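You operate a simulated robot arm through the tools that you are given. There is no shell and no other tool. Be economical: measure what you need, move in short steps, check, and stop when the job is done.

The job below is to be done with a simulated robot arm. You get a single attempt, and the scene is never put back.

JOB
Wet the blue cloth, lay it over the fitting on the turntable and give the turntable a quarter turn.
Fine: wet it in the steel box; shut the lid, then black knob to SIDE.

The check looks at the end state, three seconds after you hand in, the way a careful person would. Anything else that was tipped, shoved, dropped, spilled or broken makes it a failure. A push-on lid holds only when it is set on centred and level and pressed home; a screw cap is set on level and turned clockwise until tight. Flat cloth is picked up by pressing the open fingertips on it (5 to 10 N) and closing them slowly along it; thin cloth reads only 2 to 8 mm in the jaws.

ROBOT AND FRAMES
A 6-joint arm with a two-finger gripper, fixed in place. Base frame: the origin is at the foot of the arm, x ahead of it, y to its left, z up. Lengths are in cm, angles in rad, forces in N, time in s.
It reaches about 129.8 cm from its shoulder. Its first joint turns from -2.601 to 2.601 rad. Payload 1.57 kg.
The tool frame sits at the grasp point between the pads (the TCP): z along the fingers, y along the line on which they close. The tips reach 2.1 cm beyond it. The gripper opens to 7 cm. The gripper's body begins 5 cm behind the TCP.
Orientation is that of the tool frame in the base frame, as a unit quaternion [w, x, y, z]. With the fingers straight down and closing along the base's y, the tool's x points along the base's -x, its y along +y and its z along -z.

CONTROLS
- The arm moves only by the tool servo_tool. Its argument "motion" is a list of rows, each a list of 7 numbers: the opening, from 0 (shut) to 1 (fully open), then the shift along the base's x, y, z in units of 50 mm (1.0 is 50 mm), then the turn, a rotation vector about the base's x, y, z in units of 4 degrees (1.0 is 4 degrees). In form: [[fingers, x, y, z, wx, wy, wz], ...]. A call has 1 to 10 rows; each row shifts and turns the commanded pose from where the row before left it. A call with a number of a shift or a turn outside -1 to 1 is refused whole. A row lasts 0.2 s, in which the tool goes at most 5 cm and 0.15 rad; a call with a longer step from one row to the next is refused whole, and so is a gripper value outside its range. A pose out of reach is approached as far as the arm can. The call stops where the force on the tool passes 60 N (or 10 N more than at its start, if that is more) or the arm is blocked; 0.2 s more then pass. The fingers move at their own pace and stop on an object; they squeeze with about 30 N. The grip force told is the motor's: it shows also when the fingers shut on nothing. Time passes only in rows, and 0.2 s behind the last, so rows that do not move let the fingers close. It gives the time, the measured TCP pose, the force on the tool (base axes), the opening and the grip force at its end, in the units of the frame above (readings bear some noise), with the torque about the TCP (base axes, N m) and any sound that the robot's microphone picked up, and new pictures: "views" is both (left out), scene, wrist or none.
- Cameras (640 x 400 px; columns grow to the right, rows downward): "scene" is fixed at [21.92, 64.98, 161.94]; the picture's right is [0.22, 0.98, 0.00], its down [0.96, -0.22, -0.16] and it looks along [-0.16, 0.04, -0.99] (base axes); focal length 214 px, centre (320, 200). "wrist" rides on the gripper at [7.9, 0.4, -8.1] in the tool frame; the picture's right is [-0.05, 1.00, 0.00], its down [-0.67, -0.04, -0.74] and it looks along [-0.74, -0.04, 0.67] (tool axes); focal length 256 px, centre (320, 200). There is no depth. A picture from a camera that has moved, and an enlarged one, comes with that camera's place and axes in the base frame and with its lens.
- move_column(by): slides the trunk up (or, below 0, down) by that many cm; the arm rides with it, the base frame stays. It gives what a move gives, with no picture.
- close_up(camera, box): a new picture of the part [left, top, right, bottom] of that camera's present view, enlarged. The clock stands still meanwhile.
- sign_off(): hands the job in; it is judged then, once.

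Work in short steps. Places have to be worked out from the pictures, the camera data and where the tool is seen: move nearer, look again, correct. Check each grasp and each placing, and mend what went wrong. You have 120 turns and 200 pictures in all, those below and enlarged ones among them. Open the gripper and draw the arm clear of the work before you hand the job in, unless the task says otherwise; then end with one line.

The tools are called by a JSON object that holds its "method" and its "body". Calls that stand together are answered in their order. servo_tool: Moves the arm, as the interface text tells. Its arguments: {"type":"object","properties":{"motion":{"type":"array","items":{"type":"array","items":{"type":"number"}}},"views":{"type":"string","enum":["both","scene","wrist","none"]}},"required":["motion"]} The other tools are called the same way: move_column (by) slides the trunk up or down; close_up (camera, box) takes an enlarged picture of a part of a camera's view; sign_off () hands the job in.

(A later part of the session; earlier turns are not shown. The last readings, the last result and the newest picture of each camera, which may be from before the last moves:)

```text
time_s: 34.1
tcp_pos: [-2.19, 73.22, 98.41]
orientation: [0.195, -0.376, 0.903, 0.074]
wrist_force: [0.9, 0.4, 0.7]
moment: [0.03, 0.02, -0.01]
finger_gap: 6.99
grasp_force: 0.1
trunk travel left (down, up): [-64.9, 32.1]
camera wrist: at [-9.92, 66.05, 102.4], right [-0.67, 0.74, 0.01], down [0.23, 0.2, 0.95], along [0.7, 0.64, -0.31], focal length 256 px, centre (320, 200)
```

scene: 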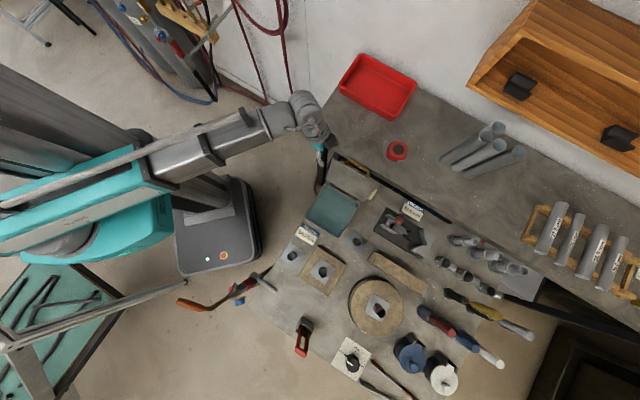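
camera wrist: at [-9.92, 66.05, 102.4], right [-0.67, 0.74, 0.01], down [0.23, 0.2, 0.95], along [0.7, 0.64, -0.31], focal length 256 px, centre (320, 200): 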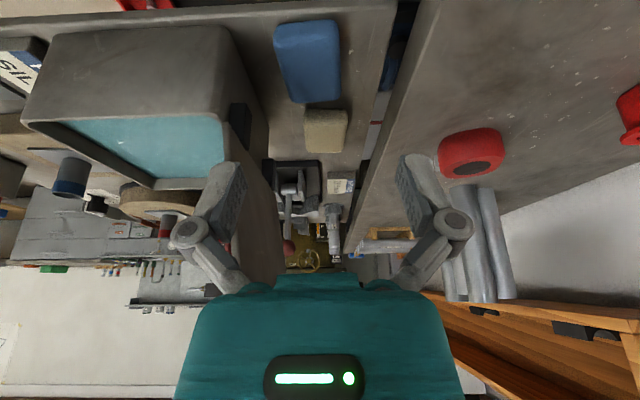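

I take an enlarged look at the cloth for its thickness and corners.

{"method": "close_up", "body": {"camera": "wrist", "box": [240, 0, 400, 160]}}

```text
2.50 times, centred on (320, 80) of wrist
camera zoom: at [-9.92, 66.05, 102.4], right [-0.67, 0.74, 0.01], down [0.23, 0.2, 0.95], along [0.7, 0.64, -0.31], focal length 640 px, centre (320, 500)
```

zoom: 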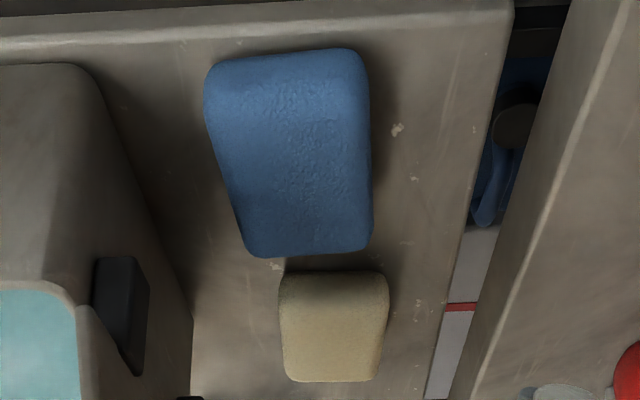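

The pad is ~4.7 cm wide (across n), ~2 cm thick, centred ≈(3.3, 77.3). The leaning lid blocks a vertical descent, so I'll tilt to ~30°, descend beyond the pad's near end, then slide in along e1 with fingers straddling it.

{"method": "servo_tool", "body": {"motion": [[1, 0, 0, 0, 0.714, -0.7, 0], [0.8, 0, 0, 0, 0.357, -0.35, 0], [0.8, 0, 0, 0, 0, 0, 0]], "views": "none"}}

{"method": "move_column", "body": {"by": -7}}

{"method": "servo_tool", "body": {"motion": [[0.8, 0, 0, 0, 0, 0, 0]]}}

```text
time_s: 34.9
tcp_pos: [-2.18, 73.25, 99.31]
orientation: [0.241, -0.371, 0.892, 0.095]
wrist_force: [0.1, -0.7, 0.0]
moment: [-0.01, -0.02, 0.01]
finger_gap: 5.61
grasp_force: 0.1
out of reach, approached as far as the arm can: row 1, 2
trunk travel left (down, up): [-64.9, 32.1]
```

```text
time_s: 36.0
tcp_pos: [-2.16, 73.26, 92.25]
orientation: [0.242, -0.372, 0.891, 0.095]
wrist_force: [-0.7, -0.5, -0.5]
moment: [0.01, 0.04, 0.02]
finger_gap: 5.59
grasp_force: 0.0
trunk travel left (down, up): [-57.9, 39.1]
```

```text
time_s: 36.4
tcp_pos: [-2.19, 73.31, 92.29]
orientation: [0.243, -0.371, 0.891, 0.094]
wrist_force: [0.3, 0.1, 0.0]
moment: [-0.04, 0.0, -0.04]
finger_gap: 5.61
grasp_force: 0.1
trunk travel left (down, up): [-57.9, 39.1]
camera wrist: at [-10.19, 65.73, 95.17], right [-0.67, 0.74, 0.02], down [0.16, 0.13, 0.98], along [0.72, 0.66, -0.2], focal length 256 px, centre (320, 200)
```

scene: 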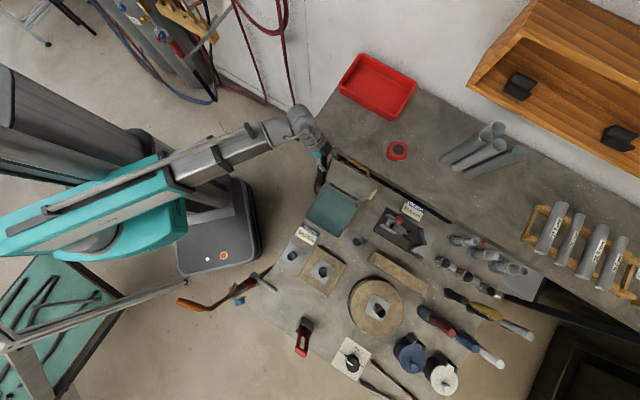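
wrist: 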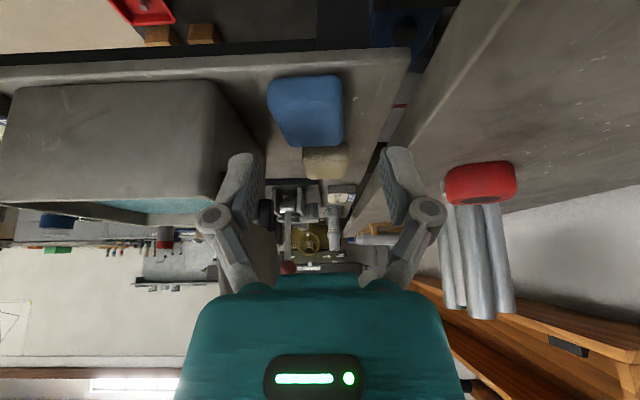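

I shift 1.1 cm toward the box to line up with the pad and lower to TCP z≈86.9, before the slide in.

{"method": "servo_tool", "body": {"motion": [[0.8, 0.158, -0.154, 0, 0, 0, 0], [0.8, 0, 0, 0, 0, 0, 0]], "views": "none"}}

{"method": "move_column", "body": {"by": -5.4}}

{"method": "servo_tool", "body": {"motion": [[0.8, 0, 0, 0, 0, 0, 0]], "views": "wrist"}}

```text
time_s: 37.0
tcp_pos: [-1.48, 72.43, 92.23]
orientation: [0.241, -0.371, 0.892, 0.094]
wrist_force: [0.5, 0.9, 0.5]
moment: [0.0, 0.01, -0.03]
finger_gap: 5.59
grasp_force: 0.0
trunk travel left (down, up): [-57.9, 39.1]
```

```text
time_s: 37.9
tcp_pos: [-1.39, 72.46, 86.83]
orientation: [0.24, -0.372, 0.892, 0.094]
wrist_force: [-0.5, 0.8, -0.9]
moment: [-0.02, 0.03, -0.01]
finger_gap: 5.6
grasp_force: 0.1
trunk travel left (down, up): [-52.5, 44.5]
```

```text
time_s: 38.3
tcp_pos: [-1.44, 72.46, 86.94]
orientation: [0.241, -0.371, 0.892, 0.095]
wrist_force: [0.3, -0.3, 0.1]
moment: [-0.02, 0.06, 0.01]
finger_gap: 5.61
grasp_force: 0.1
trunk travel left (down, up): [-52.5, 44.5]
camera wrist: at [-9.4, 64.97, 89.77], right [-0.67, 0.74, 0.02], down [0.16, 0.13, 0.98], along [0.72, 0.66, -0.2], focal length 256 px, centre (320, 200)
```

wrist: 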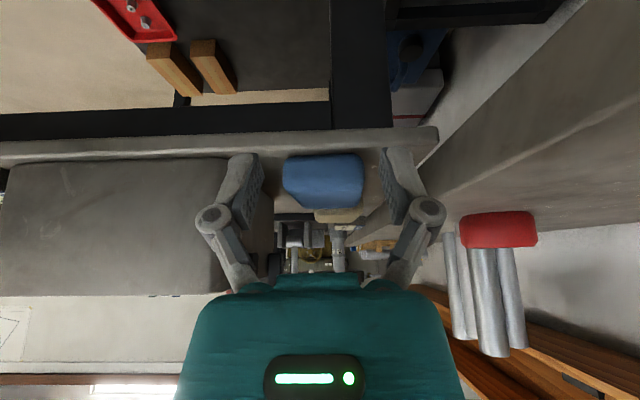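

The pad is centred between the fingers; tips are ~0.3 cm above the table. I raise 0.4 and slide in 4.9 cm along e1.

{"method": "move_column", "body": {"by": 0.4}}

{"method": "servo_tool", "body": {"motion": [[0.8, 0.17, 0.175, 0, 0, 0, 0], [0.8, 0.17, 0.175, 0, 0, 0, 0], [0.8, 0.17, 0.175, 0, 0, 0, 0], [0.8, 0.17, 0.175, 0, 0, 0, 0], [0.8, 0, 0, 0, 0, 0, 0]]}}

```text
time_s: 38.9
tcp_pos: [-1.38, 72.47, 87.23]
orientation: [0.242, -0.371, 0.891, 0.095]
wrist_force: [0.1, 0.5, -0.1]
moment: [0.01, -0.02, -0.02]
finger_gap: 5.6
grasp_force: 0.1
trunk travel left (down, up): [-52.9, 44.1]
```

```text
time_s: 40.1
tcp_pos: [2.04, 76.11, 87.24]
orientation: [0.242, -0.372, 0.891, 0.095]
wrist_force: [0.2, -0.1, -0.5]
moment: [0.01, 0.0, 0.02]
finger_gap: 5.58
grasp_force: 0.0
trunk travel left (down, up): [-52.9, 44.1]
camera wrist: at [-5.96, 68.54, 90.16], right [-0.67, 0.74, 0.02], down [0.16, 0.13, 0.98], along [0.72, 0.66, -0.2], focal length 256 px, centre (320, 200)
```

scene: 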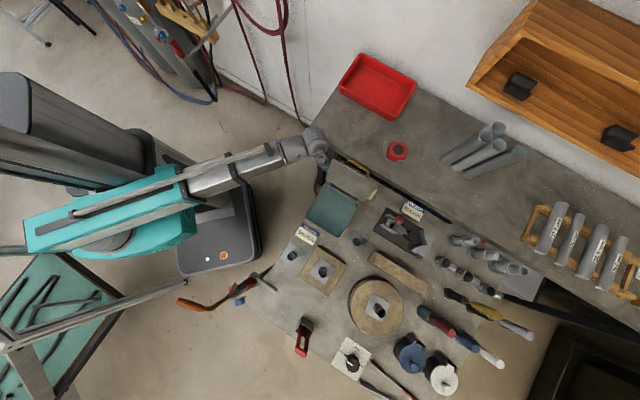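
wrist: 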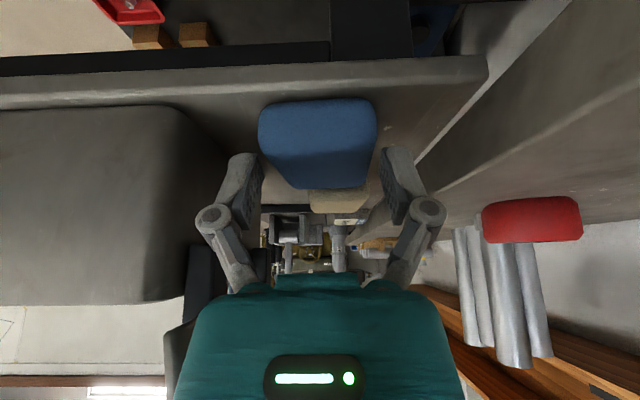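

Fingers flank the pad with no contact force. I close slowly and check the gap.

{"method": "servo_tool", "body": {"motion": [[0.72, 0, 0, 0, 0, 0, 0], [0.66, 0, 0, 0, 0, 0, 0], [0.6, 0, 0, 0, 0, 0, 0], [0.5, 0, 0, 0, 0, 0, 0], [0.4, 0, 0, 0, 0, 0, 0], [0.3, 0, 0, 0, 0, 0, 0]], "views": "wrist"}}

```text
time_s: 41.5
tcp_pos: [2.1, 76.15, 87.29]
orientation: [0.242, -0.372, 0.891, 0.095]
wrist_force: [-0.7, 1.3, 6.1]
moment: [-0.01, -0.08, 0.07]
finger_gap: 4.92
grasp_force: 30.4
trunk travel left (down, up): [-52.9, 44.1]
camera wrist: at [-5.97, 68.51, 90.19], right [-0.67, 0.74, 0.02], down [0.16, 0.13, 0.98], along [0.72, 0.66, -0.2], focal length 256 px, centre (320, 200)
```

wrist: 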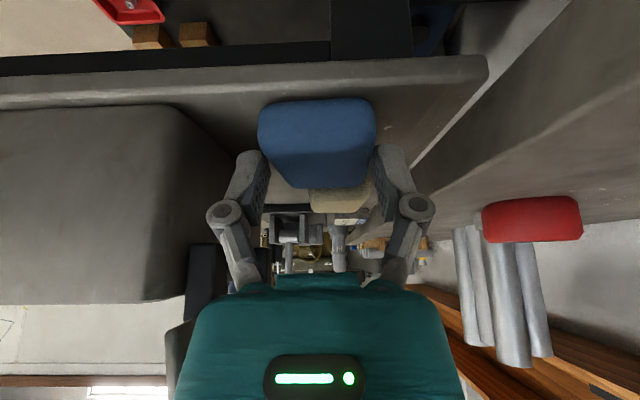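

Gripped at 4.92 cm with 30 N. I lift 1.2 cm and back out along −e1.

{"method": "move_column", "body": {"by": 1.2}}

{"method": "servo_tool", "body": {"motion": [[0.3, -0.3, -0.31, 0, 0, 0, 0], [0.3, -0.3, -0.31, 0, 0, 0, 0], [0.3, -0.3, -0.31, 0, 0, 0, 0], [0.3, -0.3, -0.31, 0, 0, 0, 0], [0.3, 0, 0, 0, 0, 0, 0]]}}

```text
time_s: 42.1
tcp_pos: [2.07, 76.04, 88.39]
orientation: [0.241, -0.372, 0.891, 0.095]
wrist_force: [0.1, -0.5, -0.2]
moment: [-0.02, 0.01, 0.04]
finger_gap: 4.92
grasp_force: 29.7
trunk travel left (down, up): [-54.1, 42.9]
```

```text
time_s: 43.3
tcp_pos: [-4.23, 69.78, 88.45]
orientation: [0.241, -0.371, 0.892, 0.095]
wrist_force: [-0.5, -0.3, -1.6]
moment: [-0.03, 0.0, -0.02]
finger_gap: 4.91
grasp_force: 30.0
trunk travel left (down, up): [-54.1, 42.9]
camera wrist: at [-12.22, 62.32, 91.36], right [-0.67, 0.74, 0.02], down [0.16, 0.13, 0.98], along [0.72, 0.66, -0.2], focal length 256 px, centre (320, 200)
```

scene: 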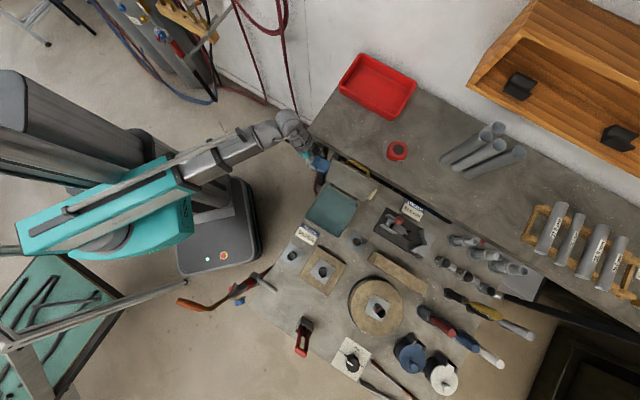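
wrist: 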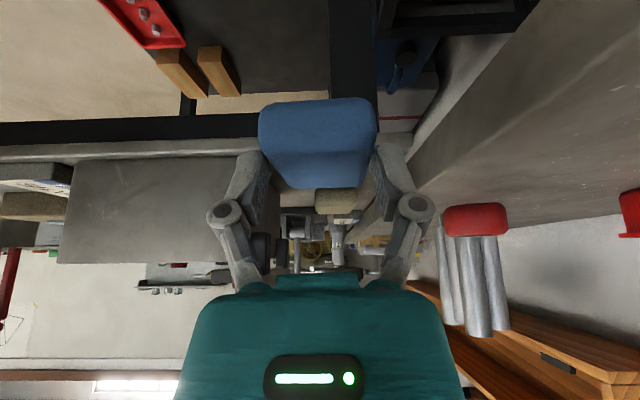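

Cloth held. I raise 9 cm, and go round to the front side of the lid line, then over the box.

{"method": "move_column", "body": {"by": 10}}

{"method": "servo_tool", "body": {"motion": [[0.3, 0.6, -0.55, 0, 0, 0, 0], [0.3, 0.6, -0.55, 0, 0, 0, 0], [0.3, 0.6, -0.55, 0, 0, 0, 0], [0.3, 0, 0, 0, 0, 0, 0]]}}

{"method": "close_up", "body": {"camera": "scene", "box": [280, 160, 400, 250]}}

```text
time_s: 44.6
tcp_pos: [-4.27, 69.93, 98.48]
orientation: [0.242, -0.372, 0.891, 0.095]
wrist_force: [0.8, -0.1, -0.7]
moment: [-0.02, 0.01, 0.0]
finger_gap: 4.92
grasp_force: 30.5
trunk travel left (down, up): [-64.1, 32.9]
```

```text
time_s: 45.6
tcp_pos: [5.06, 61.48, 98.45]
orientation: [0.242, -0.371, 0.892, 0.095]
wrist_force: [0.3, 0.2, -0.4]
moment: [-0.02, 0.02, -0.03]
finger_gap: 4.92
grasp_force: 29.6
trunk travel left (down, up): [-64.1, 32.9]
camera wrist: at [-3.1, 53.91, 101.37], right [-0.67, 0.74, 0.02], down [0.16, 0.13, 0.98], along [0.72, 0.66, -0.2], focal length 256 px, centre (320, 200)
```

scene: 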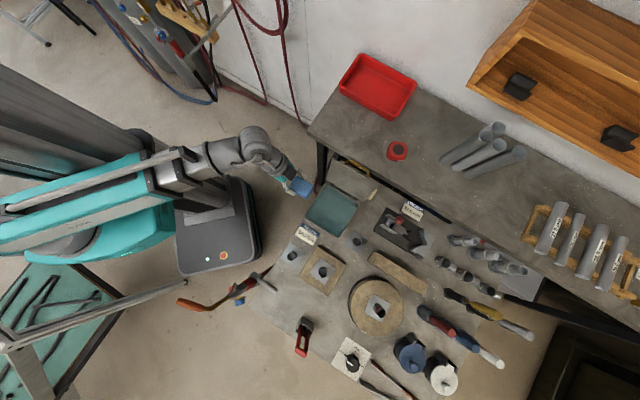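
wrist: 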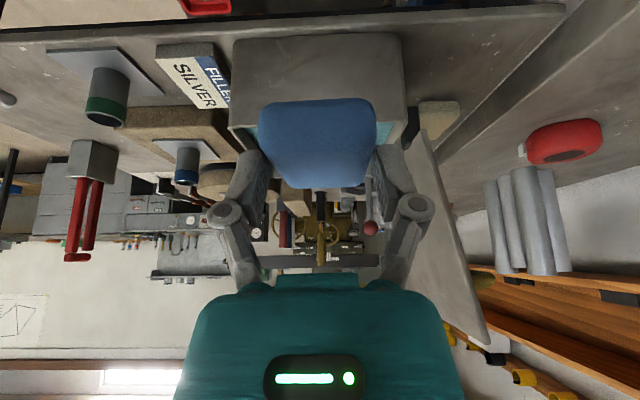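

```text
4.44 times, centred on (340, 205) of scene
camera zoom: at [21.92, 64.98, 161.94], right [0.22, 0.98, 0.0], down [0.96, -0.22, -0.16], along [-0.16, 0.04, -0.99], focal length 953 px, centre (231, 178)
```

zoom: 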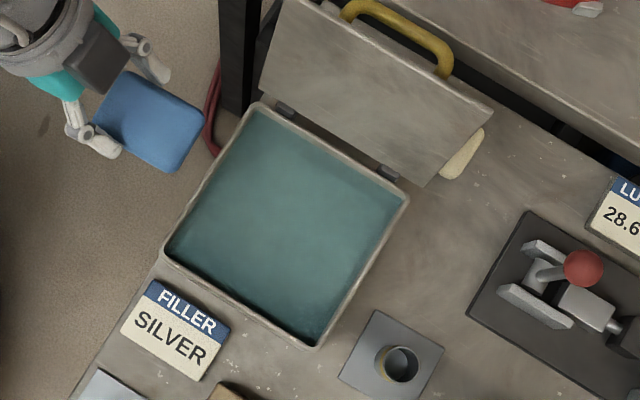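

Moving over the box centre with the pad bottom ~3.5 cm above the rim.

{"method": "servo_tool", "body": {"motion": [[0.3, 0.59, 0.57, 0, 0, 0, 0], [0.3, 0.59, 0.57, 0, 0, 0, 0], [0.3, 0.59, 0.57, 0, 0, 0, 0], [0.3, 0, 0, 0, 0, 0, 0]]}}

{"method": "close_up", "body": {"camera": "scene", "box": [280, 160, 400, 250]}}

```text
time_s: 46.6
tcp_pos: [13.62, 70.07, 98.49]
orientation: [0.241, -0.371, 0.892, 0.094]
wrist_force: [0.0, 0.1, -0.5]
moment: [-0.03, -0.03, 0.01]
finger_gap: 4.92
grasp_force: 29.8
trunk travel left (down, up): [-64.1, 32.9]
camera wrist: at [5.62, 62.61, 101.35], right [-0.67, 0.74, 0.02], down [0.16, 0.13, 0.98], along [0.72, 0.66, -0.2], focal length 256 px, centre (320, 200)
```

scene: 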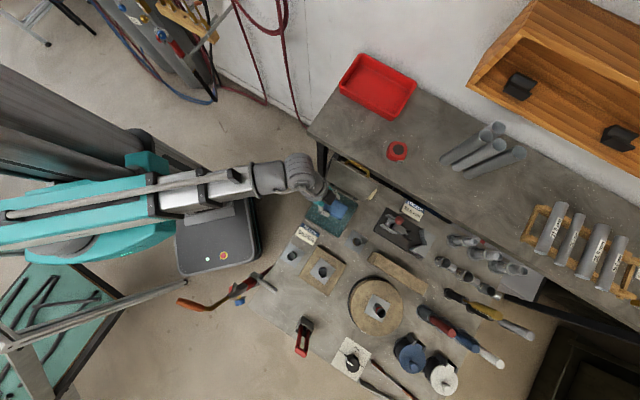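
wrist: 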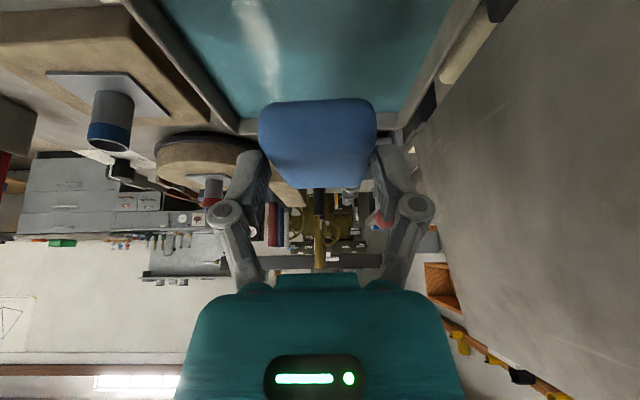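

```text
4.44 times, centred on (340, 205) of scene
camera zoom: at [21.92, 64.98, 161.94], right [0.22, 0.98, 0.0], down [0.96, -0.22, -0.16], along [-0.16, 0.04, -0.99], focal length 953 px, centre (231, 178)
```

zoom: 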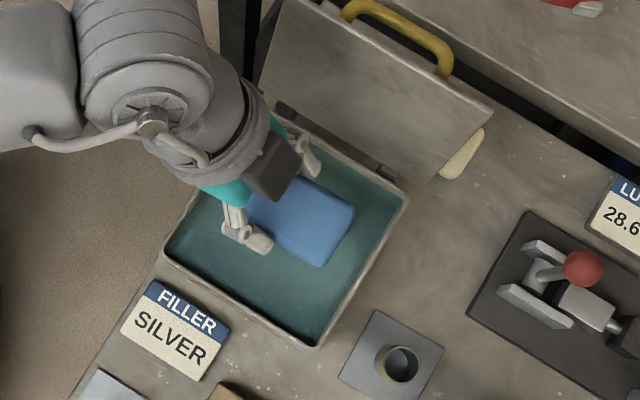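

Pad is over the water, centred. I lower 7 cm and check.

{"method": "move_column", "body": {"by": -7}}

{"method": "servo_tool", "body": {"motion": [[0.3, 0, 0, 0, 0, 0, 0]], "views": "wrist"}}

{"method": "close_up", "body": {"camera": "scene", "box": [280, 160, 400, 250]}}

```text
time_s: 47.7
tcp_pos: [13.58, 70.05, 91.51]
orientation: [0.242, -0.371, 0.892, 0.095]
wrist_force: [-0.5, 1.2, 0.1]
moment: [0.01, 0.01, 0.01]
finger_gap: 4.88
grasp_force: 30.2
trunk travel left (down, up): [-57.1, 39.9]
```

```text
time_s: 48.1
tcp_pos: [13.54, 70.06, 91.44]
orientation: [0.242, -0.371, 0.891, 0.096]
wrist_force: [0.6, 0.4, -1.0]
moment: [0.01, 0.01, 0.0]
finger_gap: 4.93
grasp_force: 30.0
trunk travel left (down, up): [-57.1, 39.9]
camera wrist: at [5.58, 62.59, 94.36], right [-0.67, 0.74, 0.02], down [0.16, 0.13, 0.98], along [0.72, 0.66, -0.2], focal length 256 px, centre (320, 200)
```

wrist: 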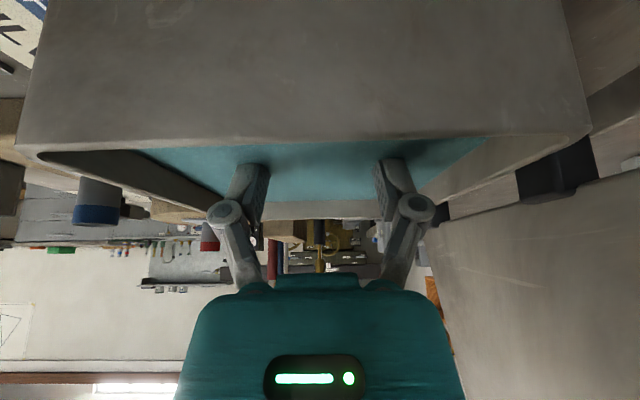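

```text
4.44 times, centred on (340, 205) of scene
camera zoom: at [21.92, 64.98, 161.94], right [0.22, 0.98, 0.0], down [0.96, -0.22, -0.16], along [-0.16, 0.04, -0.99], focal length 953 px, centre (231, 178)
```

zoom: 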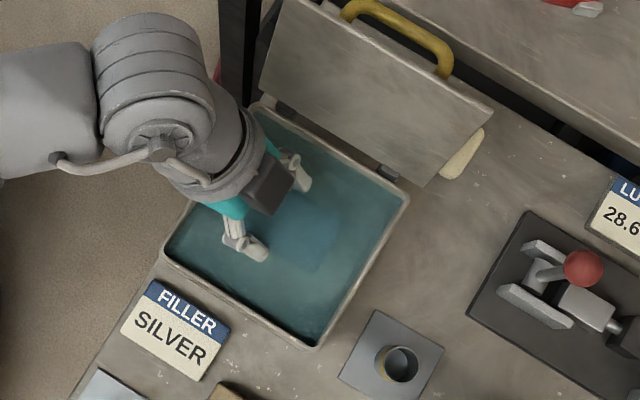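

The cloth is already submerged. I hold it there ~4 s to soak.

{"method": "servo_tool", "body": {"motion": [[0.3, 0, 0, 0, 0, 0, 0], [0.3, 0, 0, 0, 0, 0, 0], [0.3, 0, 0, 0, 0, 0, 0], [0.3, 0, 0, 0, 0, 0, 0], [0.3, 0, 0, 0, 0, 0, 0], [0.3, 0, 0, 0, 0, 0, 0], [0.3, 0, 0, 0, 0, 0, 0], [0.3, 0, 0, 0, 0, 0, 0], [0.3, 0, 0, 0, 0, 0, 0], [0.3, 0, 0, 0, 0, 0, 0]], "views": "none"}}

{"method": "servo_tool", "body": {"motion": [[0.3, 0, 0, 0, 0, 0, 0], [0.3, 0, 0, 0, 0, 0, 0], [0.3, 0, 0, 0, 0, 0, 0], [0.3, 0, 0, 0, 0, 0, 0], [0.3, 0, 0, 0, 0, 0, 0], [0.3, 0, 0, 0, 0, 0, 0], [0.3, 0, 0, 0, 0, 0, 0], [0.3, 0, 0, 0, 0, 0, 0], [0.3, 0, 0, 0, 0, 0, 0], [0.3, 0, 0, 0, 0, 0, 0]], "views": "none"}}

{"method": "move_column", "body": {"by": 8}}

{"method": "servo_tool", "body": {"motion": [[0.3, 0, 0, 0, 0, 0, 0], [0.3, 0, 0, 0, 0, 0, 0], [0.3, 0, 0, 0, 0, 0, 0], [0.3, 0, 0, 0, 0, 0, 0], [0.3, 0, 0, 0, 0, 0, 0], [0.3, 0, 0, 0, 0, 0, 0], [0.3, 0, 0, 0, 0, 0, 0], [0.3, 0, 0, 0, 0, 0, 0]], "views": "wrist"}}

{"method": "close_up", "body": {"camera": "scene", "box": [280, 160, 400, 250]}}

```text
time_s: 50.3
tcp_pos: [13.61, 70.18, 91.54]
orientation: [0.241, -0.372, 0.891, 0.095]
wrist_force: [-0.1, -0.7, -0.4]
moment: [0.02, 0.05, 0.02]
finger_gap: 4.87
grasp_force: 30.6
trunk travel left (down, up): [-57.1, 39.9]
```

```text
time_s: 52.5
tcp_pos: [13.45, 70.12, 91.5]
orientation: [0.242, -0.372, 0.891, 0.095]
wrist_force: [-0.4, 0.3, -0.3]
moment: [0.01, -0.01, 0.01]
finger_gap: 4.91
grasp_force: 30.3
trunk travel left (down, up): [-57.1, 39.9]
```

```text
time_s: 53.6
tcp_pos: [13.57, 70.08, 99.53]
orientation: [0.243, -0.371, 0.891, 0.095]
wrist_force: [-0.2, 1.1, -0.4]
moment: [0.02, 0.02, 0.0]
finger_gap: 4.91
grasp_force: 30.2
trunk travel left (down, up): [-65.1, 31.9]
```

```text
time_s: 55.5
tcp_pos: [13.56, 70.11, 99.49]
orientation: [0.241, -0.372, 0.891, 0.096]
wrist_force: [0.5, 0.1, 0.3]
moment: [0.01, 0.0, 0.03]
finger_gap: 4.88
grasp_force: 29.7
trunk travel left (down, up): [-65.1, 31.9]
camera wrist: at [5.58, 62.59, 102.36], right [-0.67, 0.74, 0.02], down [0.16, 0.13, 0.98], along [0.72, 0.66, -0.2], focal length 256 px, centre (320, 200)
```

wrist: 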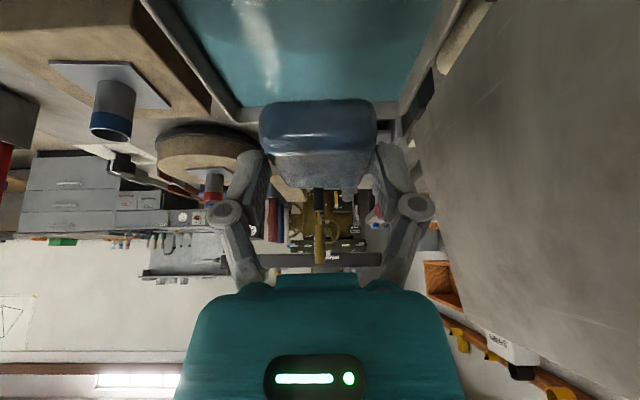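

```text
4.44 times, centred on (340, 205) of scene
camera zoom: at [21.92, 64.98, 161.94], right [0.22, 0.98, 0.0], down [0.96, -0.22, -0.16], along [-0.16, 0.04, -0.99], focal length 953 px, centre (231, 178)
```

zoom: 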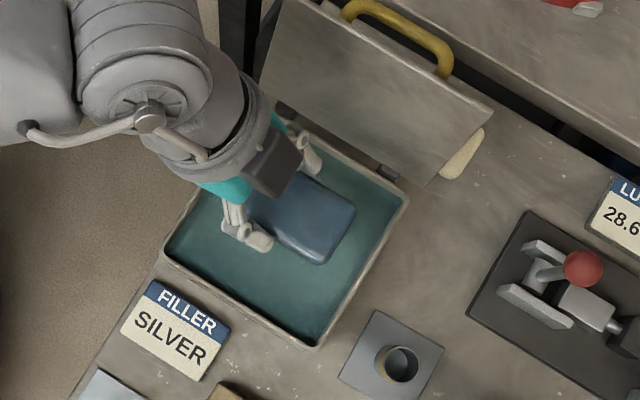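

The cloth is wet (dark, glossy). I estimate the turntable fitting's top at ≈(48.2, 78, 93). I raise 3 cm and travel toward it, stopping short to look.

{"method": "move_column", "body": {"by": 3}}

{"method": "servo_tool", "body": {"motion": [[0.3, 0.7, 0.1, 0, 0, 0, 0], [0.3, 0.7, 0.1, 0, 0, 0, 0], [0.3, 0.7, 0.1, 0, 0, 0, 0], [0.3, 0.7, 0.1, 0, 0, 0, 0], [0.3, 0.7, 0.1, 0, 0, 0, 0], [0.3, 0.7, 0.1, 0, 0, 0, 0], [0.3, 0, 0, 0, 0, 0, 0]]}}

```text
time_s: 56.2
tcp_pos: [13.57, 70.07, 102.43]
orientation: [0.241, -0.372, 0.891, 0.095]
wrist_force: [-0.1, -0.5, -0.1]
moment: [0.01, -0.03, 0.03]
finger_gap: 4.89
grasp_force: 30.1
trunk travel left (down, up): [-68.1, 28.9]
```

```text
time_s: 57.8
tcp_pos: [34.89, 73.11, 102.43]
orientation: [0.243, -0.371, 0.891, 0.094]
wrist_force: [0.4, 0.0, 0.1]
moment: [-0.01, -0.03, -0.02]
finger_gap: 4.9
grasp_force: 30.2
trunk travel left (down, up): [-68.1, 28.9]
camera wrist: at [26.78, 65.65, 105.36], right [-0.67, 0.74, 0.02], down [0.16, 0.13, 0.98], along [0.72, 0.66, -0.2], focal length 256 px, centre (320, 200)
```

scene: 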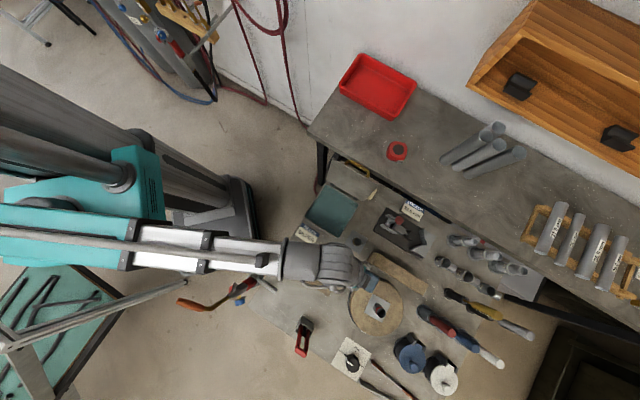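
wrist: 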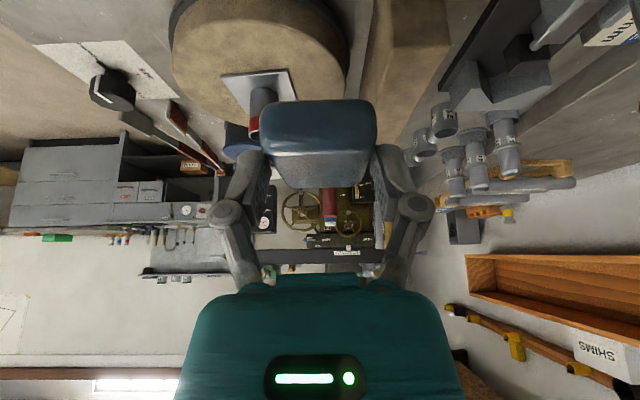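

Fitting centre ≈(48.3, 78.1), top ≈93.5. I move the cloth centre above it.

{"method": "servo_tool", "body": {"motion": [[0.3, 0.61, 0.19, 0, 0, 0, 0], [0.3, 0.61, 0.19, 0, 0, 0, 0], [0.3, 0.61, 0.19, 0, 0, 0, 0], [0.3, 0.61, 0.19, 0, 0, 0, 0], [0.3, 0, 0, 0, 0, 0, 0]]}}

{"method": "close_up", "body": {"camera": "scene", "box": [325, 255, 425, 345]}}

```text
time_s: 59.0
tcp_pos: [47.06, 77.12, 102.37]
orientation: [0.242, -0.371, 0.892, 0.095]
wrist_force: [-0.4, 0.5, -0.7]
moment: [0.0, 0.0, -0.01]
finger_gap: 4.89
grasp_force: 30.3
trunk travel left (down, up): [-68.1, 28.9]
camera wrist: at [38.98, 69.54, 105.35], right [-0.67, 0.74, 0.02], down [0.16, 0.13, 0.98], along [0.72, 0.66, -0.2], focal length 256 px, centre (320, 200)
```

scene: 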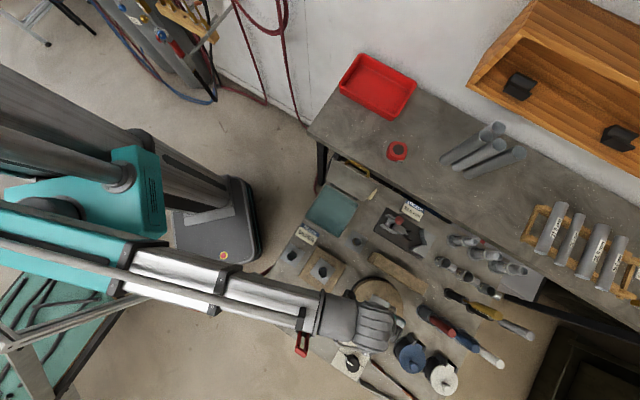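
wrist: 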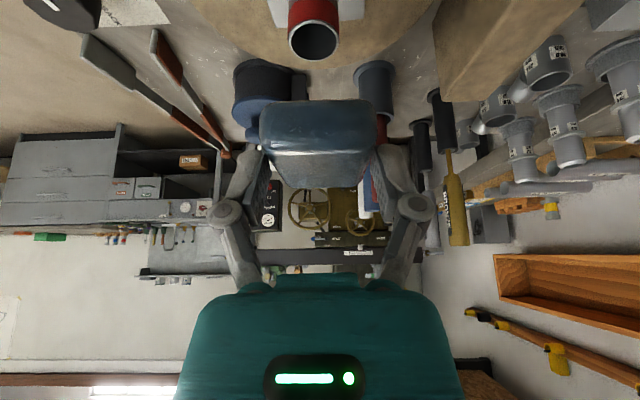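

```text
4.44 times, centred on (375, 300) of scene
camera zoom: at [21.92, 64.98, 161.94], right [0.22, 0.98, 0.0], down [0.96, -0.22, -0.16], along [-0.16, 0.04, -0.99], focal length 953 px, centre (76, -244)
```

zoom: 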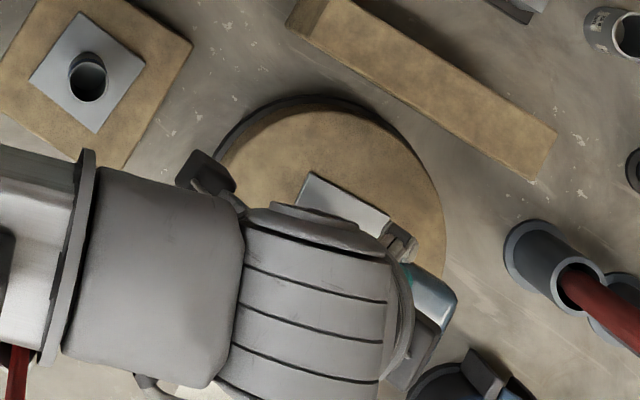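

The mouth in the wrist view puts the fitting top at ≈(48.1, 77.8). I correct by (−0.1, −0.5) and lower 4.5 cm.

{"method": "servo_tool", "body": {"motion": [[0.3, -0.02, -0.1, 0, 0, 0, 0], [0.3, 0, 0, 0, 0, 0, 0]], "views": "none"}}

{"method": "move_column", "body": {"by": -4.5}}

{"method": "servo_tool", "body": {"motion": [[0.3, 0, 0, 0, 0, 0, 0]], "views": "wrist"}}

```text
time_s: 59.6
tcp_pos: [46.78, 76.44, 102.5]
orientation: [0.242, -0.371, 0.892, 0.095]
wrist_force: [-0.4, -0.1, -0.3]
moment: [0.0, 0.0, 0.0]
finger_gap: 4.9
grasp_force: 29.4
trunk travel left (down, up): [-68.1, 28.9]
```

```text
time_s: 60.5
tcp_pos: [46.77, 76.54, 97.81]
orientation: [0.241, -0.372, 0.891, 0.095]
wrist_force: [1.1, 0.0, -0.7]
moment: [-0.02, 0.01, 0.01]
finger_gap: 4.87
grasp_force: 29.6
trunk travel left (down, up): [-63.6, 33.4]
```

```text
time_s: 60.9
tcp_pos: [46.73, 76.4, 97.89]
orientation: [0.242, -0.372, 0.891, 0.094]
wrist_force: [0.4, -0.2, -0.3]
moment: [0.03, -0.02, -0.03]
finger_gap: 4.88
grasp_force: 30.0
trunk travel left (down, up): [-63.6, 33.4]
camera wrist: at [38.76, 68.95, 100.86], right [-0.67, 0.74, 0.02], down [0.16, 0.13, 0.98], along [0.72, 0.66, -0.2], focal length 256 px, centre (320, 200)
```

wrist: 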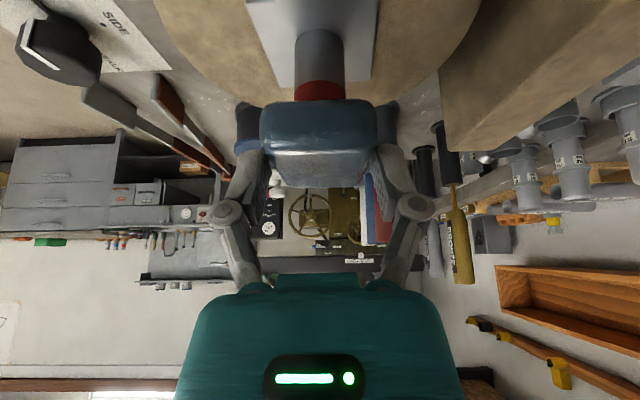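

Well aligned laterally; I nudge 0.2 cm along e1 and lower in small steps until contact.

{"method": "servo_tool", "body": {"motion": [[0.3, 0.03, 0.03, 0, 0, 0, 0]], "views": "none"}}

{"method": "move_column", "body": {"by": -0.9}}

{"method": "move_column", "body": {"by": -0.4}}

{"method": "servo_tool", "body": {"motion": [[0.3, 0, 0, 0, 0, 0, 0]], "views": "wrist"}}

```text
time_s: 61.3
tcp_pos: [46.94, 76.65, 98.07]
orientation: [0.241, -0.372, 0.891, 0.095]
wrist_force: [0.3, 0.3, -1.1]
moment: [-0.01, 0.02, 0.0]
finger_gap: 4.89
grasp_force: 30.8
trunk travel left (down, up): [-63.6, 33.4]
```

```text
time_s: 61.9
tcp_pos: [46.95, 76.54, 97.24]
orientation: [0.245, -0.371, 0.891, 0.096]
wrist_force: [3.3, 6.5, 22.1]
moment: [0.37, -0.39, 0.05]
finger_gap: 4.91
grasp_force: 30.0
trunk travel left (down, up): [-62.7, 34.3]
```

```text
time_s: 62.4
tcp_pos: [46.76, 76.41, 96.94]
orientation: [0.244, -0.37, 0.891, 0.096]
wrist_force: [1.9, 4.2, 29.1]
moment: [0.34, -0.21, 0.04]
finger_gap: 4.92
grasp_force: 30.0
trunk travel left (down, up): [-62.3, 34.7]
```

```text
time_s: 62.8
tcp_pos: [46.89, 76.4, 96.84]
orientation: [0.243, -0.371, 0.891, 0.095]
wrist_force: [1.2, 1.6, 31.4]
moment: [0.34, -0.29, -0.02]
finger_gap: 4.91
grasp_force: 30.1
trunk travel left (down, up): [-62.3, 34.7]
camera wrist: at [38.81, 68.92, 99.76], right [-0.67, 0.74, 0.02], down [0.16, 0.12, 0.98], along [0.72, 0.66, -0.2], focal length 256 px, centre (320, 200)
```

wrist: 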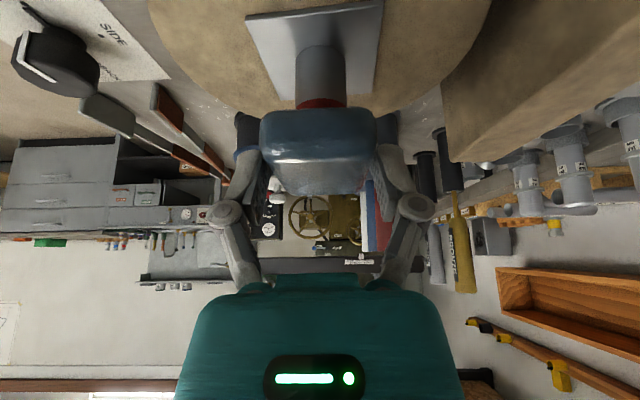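

Contact at 30 N with the moment implying the fitting lies 1.45 cm ahead of the TCP — the cloth's centre is 1.6, so it's centred. I relieve the force before releasing.

{"method": "move_column", "body": {"by": 0.6}}

{"method": "servo_tool", "body": {"motion": [[0.3, 0, 0, 0, 0, 0, 0]], "views": "wrist"}}

```text
time_s: 63.3
tcp_pos: [46.97, 76.66, 97.2]
orientation: [0.241, -0.372, 0.891, 0.095]
wrist_force: [0.1, -0.5, -1.7]
moment: [-0.03, 0.02, 0.02]
finger_gap: 4.87
grasp_force: 29.9
trunk travel left (down, up): [-62.9, 34.1]
```

```text
time_s: 63.7
tcp_pos: [46.95, 76.68, 97.2]
orientation: [0.241, -0.372, 0.891, 0.095]
wrist_force: [0.6, 0.0, 0.5]
moment: [0.03, -0.02, 0.04]
finger_gap: 4.9
grasp_force: 30.5
trunk travel left (down, up): [-62.9, 34.1]
camera wrist: at [38.93, 69.11, 100.15], right [-0.67, 0.74, 0.02], down [0.16, 0.13, 0.98], along [0.72, 0.66, -0.2], focal length 256 px, centre (320, 200)
```

wrist: 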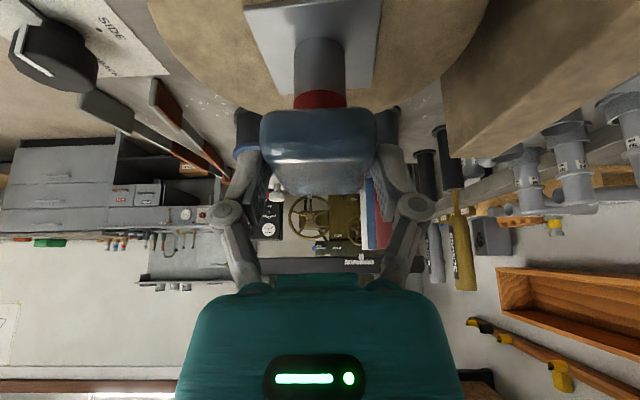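

Just off contact; I lower 0.25 cm and open the fingers gently.

{"method": "move_column", "body": {"by": -0.25}}

{"method": "servo_tool", "body": {"motion": [[0.66, 0, 0, 0, 0, 0, 0], [0.72, 0, 0, 0, 0, 0, 0], [0.78, 0, 0, 0, 0, 0, 0], [0.85, 0, 0, 0, 0, 0, 0], [0.9, 0, 0, 0, 0, 0, 0], [0.9, 0, 0, 0, 0, 0, 0]], "views": "wrist"}}

```text
time_s: 64.3
tcp_pos: [47.02, 76.67, 96.97]
orientation: [0.241, -0.372, 0.891, 0.096]
wrist_force: [-0.1, 0.7, -0.6]
moment: [-0.02, 0.02, 0.01]
finger_gap: 4.9
grasp_force: 29.9
trunk travel left (down, up): [-62.6, 34.4]
```

```text
time_s: 65.7
tcp_pos: [46.93, 76.65, 97.0]
orientation: [0.242, -0.371, 0.891, 0.095]
wrist_force: [0.7, 0.9, -0.3]
moment: [0.0, -0.01, 0.01]
finger_gap: 6.31
grasp_force: 0.0
trunk travel left (down, up): [-62.6, 34.4]
camera wrist: at [38.93, 69.11, 99.91], right [-0.67, 0.74, 0.02], down [0.16, 0.13, 0.98], along [0.72, 0.66, -0.2], focal length 256 px, centre (320, 200)
```

wrist: 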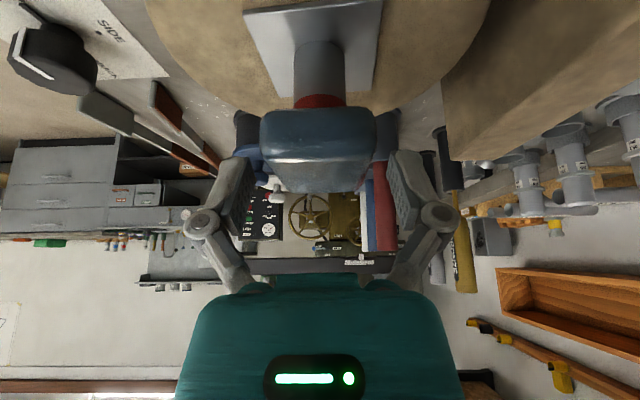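

The cloth rests on the fitting. I raise straight up clear of it and look.

{"method": "move_column", "body": {"by": 12}}

{"method": "servo_tool", "body": {"motion": [[0.9, -0.6, -0.6, 0, 0, 0, 0], [0.9, -0.6, -0.6, 0, 0, 0, 0], [0.9, 0, 0, 0, 0, 0, 0]]}}

{"method": "close_up", "body": {"camera": "scene", "box": [325, 255, 425, 345]}}

```text
time_s: 67.2
tcp_pos: [46.95, 76.54, 108.96]
orientation: [0.241, -0.372, 0.891, 0.095]
wrist_force: [-0.5, 0.1, 0.5]
moment: [0.01, -0.01, 0.03]
finger_gap: 6.27
grasp_force: 0.1
trunk travel left (down, up): [-74.6, 22.4]
```

```text
time_s: 68.0
tcp_pos: [40.9, 70.73, 109.06]
orientation: [0.242, -0.371, 0.892, 0.095]
wrist_force: [0.3, -0.5, -0.1]
moment: [0.01, -0.02, -0.04]
finger_gap: 6.3
grasp_force: 0.1
trunk travel left (down, up): [-74.6, 22.4]
camera wrist: at [32.82, 63.18, 111.91], right [-0.67, 0.74, 0.02], down [0.16, 0.13, 0.98], along [0.72, 0.66, -0.2], focal length 256 px, centre (320, 200)
```

scene: 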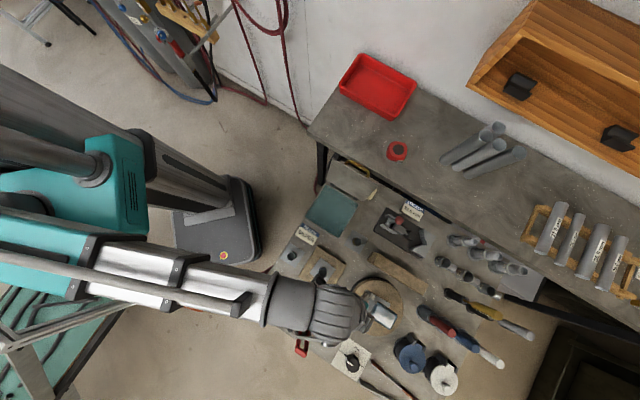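
wrist: 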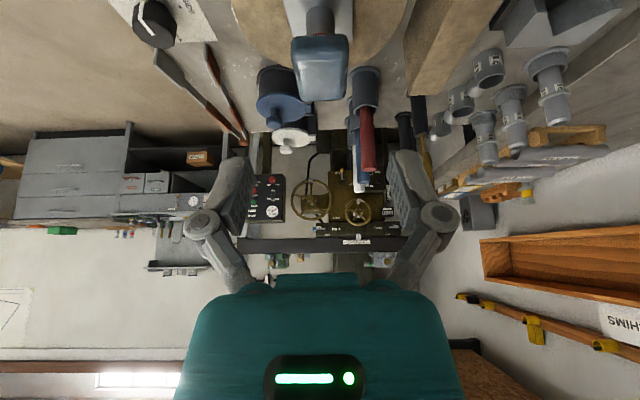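

```text
4.44 times, centred on (375, 300) of scene
camera zoom: at [21.92, 64.98, 161.94], right [0.22, 0.98, 0.0], down [0.96, -0.22, -0.16], along [-0.16, 0.04, -0.99], focal length 953 px, centre (76, -244)
```

zoom: 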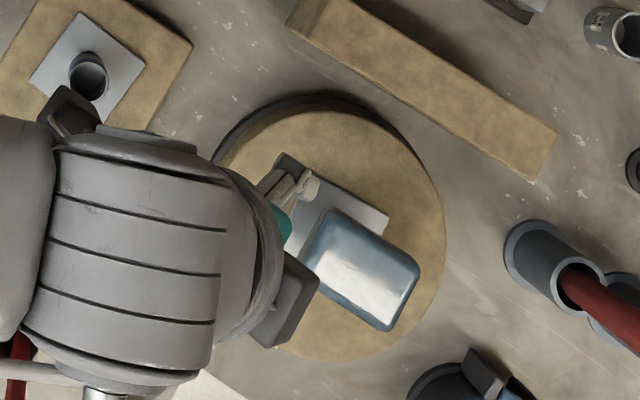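

The cloth lies centred on the fitting. Now to shut the lid: I raise 6 cm, return the tool to vertical, and travel to above the handle of the open lid.

{"method": "move_column", "body": {"by": 6}}

{"method": "servo_tool", "body": {"motion": [[0.6, -0.708, 0.196, 0, -0.5355, 0.525, 0], [0.4, -0.708, 0.196, 0, -0.5355, 0.525, 0], [0.29, -0.708, 0.196, 0, -0.5355, 0.525, 0], [0.29, -0.708, 0.196, 0, -0.5355, 0.525, 0], [0.29, -0.708, 0.196, 0, -0.5355, 0.525, 0], [0.29, -0.708, 0.196, 0, -0.5355, 0.525, 0], [0.29, -0.708, 0.196, 0, -0.5355, 0.525, 0], [0.29, -0.708, 0.196, 0, -0.5355, 0.525, 0], [0.29, -0.708, 0.196, 0, -0.5355, 0.525, 0], [0.29, -0.708, 0.196, 0, -0.5355, 0.525, 0]]}}

```text
time_s: 69.0
tcp_pos: [40.88, 70.63, 114.9]
orientation: [0.242, -0.371, 0.891, 0.095]
wrist_force: [-0.1, -0.5, -0.5]
moment: [0.01, 0.01, 0.03]
finger_gap: 6.31
grasp_force: 0.1
trunk travel left (down, up): [-80.6, 16.4]
```

```text
time_s: 71.2
tcp_pos: [5.4, 80.4, 112.52]
orientation: [0.004, -0.385, 0.923, -0.007]
wrist_force: [0.6, 0.3, -0.3]
moment: [0.03, 0.01, -0.02]
finger_gap: 2.04
grasp_force: 0.1
out of reach, approached as far as the arm can: row 1, 2, 3, 5, 7, 10
trunk travel left (down, up): [-80.6, 16.4]
camera wrist: at [-0.46, 75.03, 120.46], right [-0.67, 0.74, -0.01], down [0.49, 0.46, 0.75], along [0.56, 0.5, -0.67], focal length 256 px, centre (320, 200)
```

scene: 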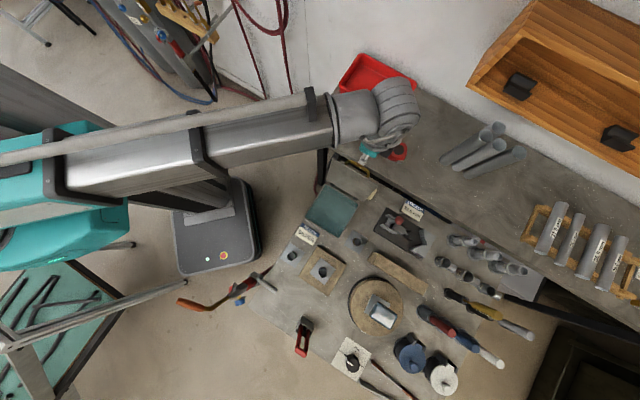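
wrist: 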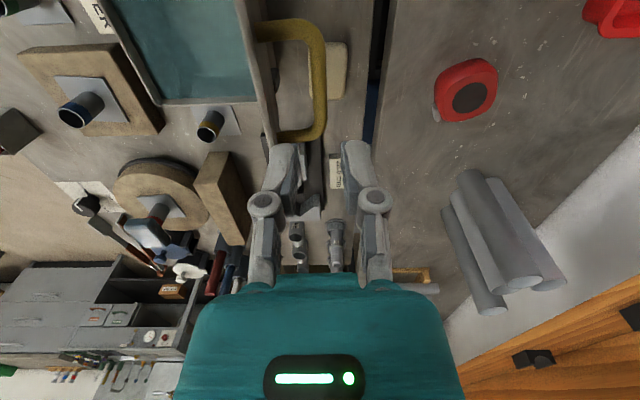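

The bar is centred between the fingers. I lower the column 9.4 cm and check.

{"method": "servo_tool", "body": {"motion": [[0.29, 0.02, -0.02, 0, 0, 0, 0]], "views": "none"}}

{"method": "move_column", "body": {"by": -9.4}}

{"method": "servo_tool", "body": {"motion": [[0.29, 0, 0, 0, 0, 0, 0]], "views": "wrist"}}

```text
time_s: 71.6
tcp_pos: [5.63, 80.25, 112.41]
orientation: [0.003, -0.386, 0.922, -0.005]
wrist_force: [0.3, -0.1, 0.9]
moment: [-0.02, 0.02, -0.01]
finger_gap: 2.06
grasp_force: 0.0
trunk travel left (down, up): [-80.6, 16.4]
```

```text
time_s: 72.8
tcp_pos: [5.65, 80.21, 103.1]
orientation: [0.004, -0.386, 0.922, -0.007]
wrist_force: [-0.7, -0.3, -0.5]
moment: [-0.04, 0.03, 0.02]
finger_gap: 2.01
grasp_force: 0.1
trunk travel left (down, up): [-71.2, 25.8]
```

```text
time_s: 73.2
tcp_pos: [5.61, 80.3, 103.17]
orientation: [0.003, -0.386, 0.922, -0.005]
wrist_force: [0.2, -0.5, -0.8]
moment: [-0.01, 0.02, -0.01]
finger_gap: 2.05
grasp_force: 0.0
trunk travel left (down, up): [-71.2, 25.8]
camera wrist: at [-0.31, 74.92, 111.06], right [-0.67, 0.74, -0.01], down [0.49, 0.46, 0.75], along [0.56, 0.5, -0.67], focal length 256 px, centre (320, 200)
```

wrist: 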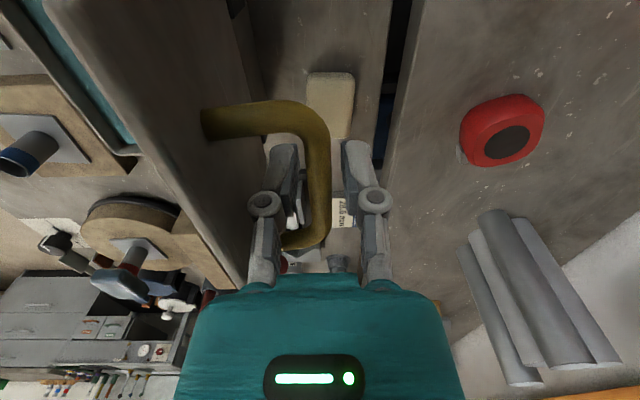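

I grip the bar and reverse the opening arc.

{"method": "servo_tool", "body": {"motion": [[0, 0, 0, 0, 0, 0, 0], [0, 0, 0, 0, 0, 0, 0], [0, 0, 0, 0, 0, 0, 0], [0, 0.1, -0.1, 0, 0, 0, 0]], "views": "none"}}

{"method": "move_column", "body": {"by": 0.5}}

{"method": "servo_tool", "body": {"motion": [[0, 0.1, -0.1, 0, 0, 0, 0], [0, 0.08, -0.08, 0, 0, 0, 0]], "views": "none"}}

{"method": "move_column", "body": {"by": 0.5}}

{"method": "servo_tool", "body": {"motion": [[0, 0.1, -0.1, 0, 0, 0, 0], [0, 0.1, -0.1, 0, 0, 0, 0]], "views": "wrist"}}

```text
time_s: 74.2
tcp_pos: [5.91, 79.79, 103.21]
orientation: [0.004, -0.386, 0.923, -0.004]
wrist_force: [-3.6, 11.4, 24.7]
moment: [-0.05, -0.01, -0.51]
finger_gap: 0.9
grasp_force: 32.5
trunk travel left (down, up): [-71.2, 25.8]
```

```text
time_s: 74.8
tcp_pos: [6.11, 79.64, 103.48]
orientation: [0.003, -0.386, 0.922, -0.008]
wrist_force: [3.2, -12.1, -27.2]
moment: [0.07, 0.05, -0.46]
finger_gap: 0.9
grasp_force: 32.3
trunk travel left (down, up): [-71.7, 25.3]
```

```text
time_s: 75.4
tcp_pos: [6.88, 79.01, 103.75]
orientation: [0.005, -0.386, 0.923, -0.003]
wrist_force: [-3.1, 9.4, 24.9]
moment: [-0.03, -0.03, -0.51]
finger_gap: 0.88
grasp_force: 31.9
trunk travel left (down, up): [-71.7, 25.3]
```

```text
time_s: 75.9
tcp_pos: [6.94, 78.83, 104.0]
orientation: [0.003, -0.385, 0.923, -0.007]
wrist_force: [1.6, -11.6, -27.2]
moment: [0.04, 0.03, -0.5]
finger_gap: 0.87
grasp_force: 32.2
trunk travel left (down, up): [-72.2, 24.8]
```

```text
time_s: 76.5
tcp_pos: [8.06, 77.97, 104.23]
orientation: [0.005, -0.386, 0.922, -0.004]
wrist_force: [2.4, 8.3, 25.3]
moment: [-0.04, 0.01, -0.51]
finger_gap: 0.87
grasp_force: 31.9
trunk travel left (down, up): [-72.2, 24.8]
camera wrist: at [2.11, 72.46, 112.2], right [-0.67, 0.74, -0.01], down [0.48, 0.45, 0.75], along [0.56, 0.5, -0.66], focal length 256 px, centre (320, 200)
```

wrist: 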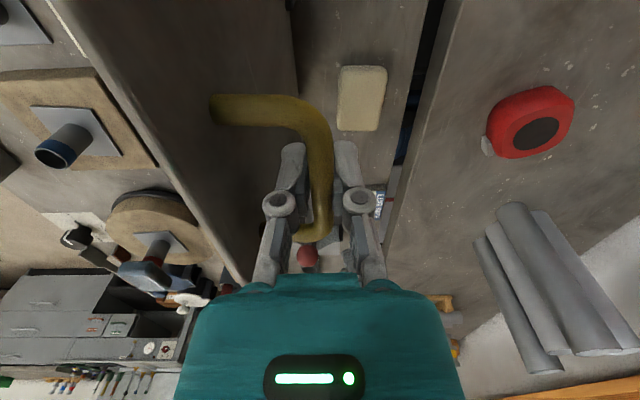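

Passing vertical; I continue over the top of the arc.

{"method": "move_column", "body": {"by": 0.3}}

{"method": "servo_tool", "body": {"motion": [[0, 0.12, -0.12, 0, 0, 0, 0], [0, 0.12, -0.12, 0, 0, 0, 0], [0, 0.1, -0.1, 0, 0, 0, 0]], "views": "none"}}

{"method": "servo_tool", "body": {"motion": [[0, 0.1, -0.1, 0, 0, 0, 0], [0, 0.1, -0.1, 0, 0, 0, 0]], "views": "none"}}

{"method": "move_column", "body": {"by": -0.3}}

{"method": "servo_tool", "body": {"motion": [[0, 0.1, -0.1, 0, 0, 0, 0], [0, 0.1, -0.1, 0, 0, 0, 0]], "views": "wrist"}}

```text
time_s: 77.0
tcp_pos: [8.04, 77.86, 104.32]
orientation: [0.003, -0.386, 0.923, -0.008]
wrist_force: [3.3, -2.2, -18.3]
moment: [0.43, -0.5, -0.43]
finger_gap: 0.89
grasp_force: 31.9
trunk travel left (down, up): [-72.5, 24.5]
```

```text
time_s: 77.8
tcp_pos: [9.65, 76.18, 104.45]
orientation: [0.004, -0.386, 0.923, -0.005]
wrist_force: [5.2, 5.1, 9.6]
moment: [-0.36, 0.38, -0.48]
finger_gap: 0.85
grasp_force: 32.1
trunk travel left (down, up): [-72.5, 24.5]
```

```text
time_s: 78.4
tcp_pos: [10.76, 75.32, 104.3]
orientation: [0.003, -0.386, 0.922, -0.007]
wrist_force: [3.1, 3.2, -7.1]
moment: [-0.33, 0.32, -0.49]
finger_gap: 0.87
grasp_force: 32.2
trunk travel left (down, up): [-72.5, 24.5]
```

```text
time_s: 79.0
tcp_pos: [10.79, 75.06, 104.12]
orientation: [0.004, -0.386, 0.923, -0.005]
wrist_force: [9.8, 4.6, 23.6]
moment: [0.06, -0.06, -0.53]
finger_gap: 0.91
grasp_force: 32.4
trunk travel left (down, up): [-72.2, 24.8]
```

```text
time_s: 79.6
tcp_pos: [11.7, 74.15, 104.09]
orientation: [0.002, -0.386, 0.923, -0.006]
wrist_force: [1.5, 5.1, -5.2]
moment: [0.13, 0.05, -0.49]
finger_gap: 0.89
grasp_force: 32.2
trunk travel left (down, up): [-72.2, 24.8]
camera wrist: at [5.72, 68.83, 111.97], right [-0.67, 0.74, -0.01], down [0.49, 0.46, 0.75], along [0.56, 0.5, -0.67], focal length 256 px, centre (320, 200)
```

wrist: 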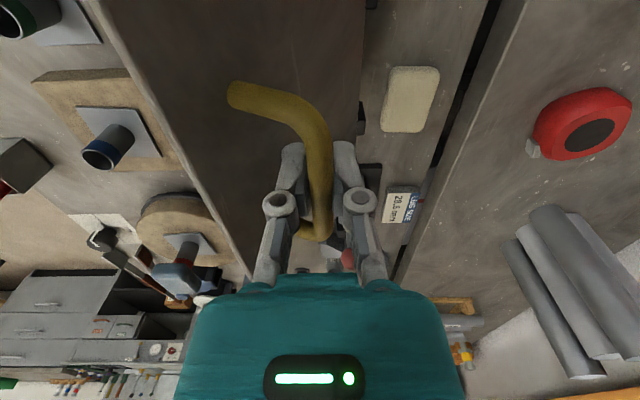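

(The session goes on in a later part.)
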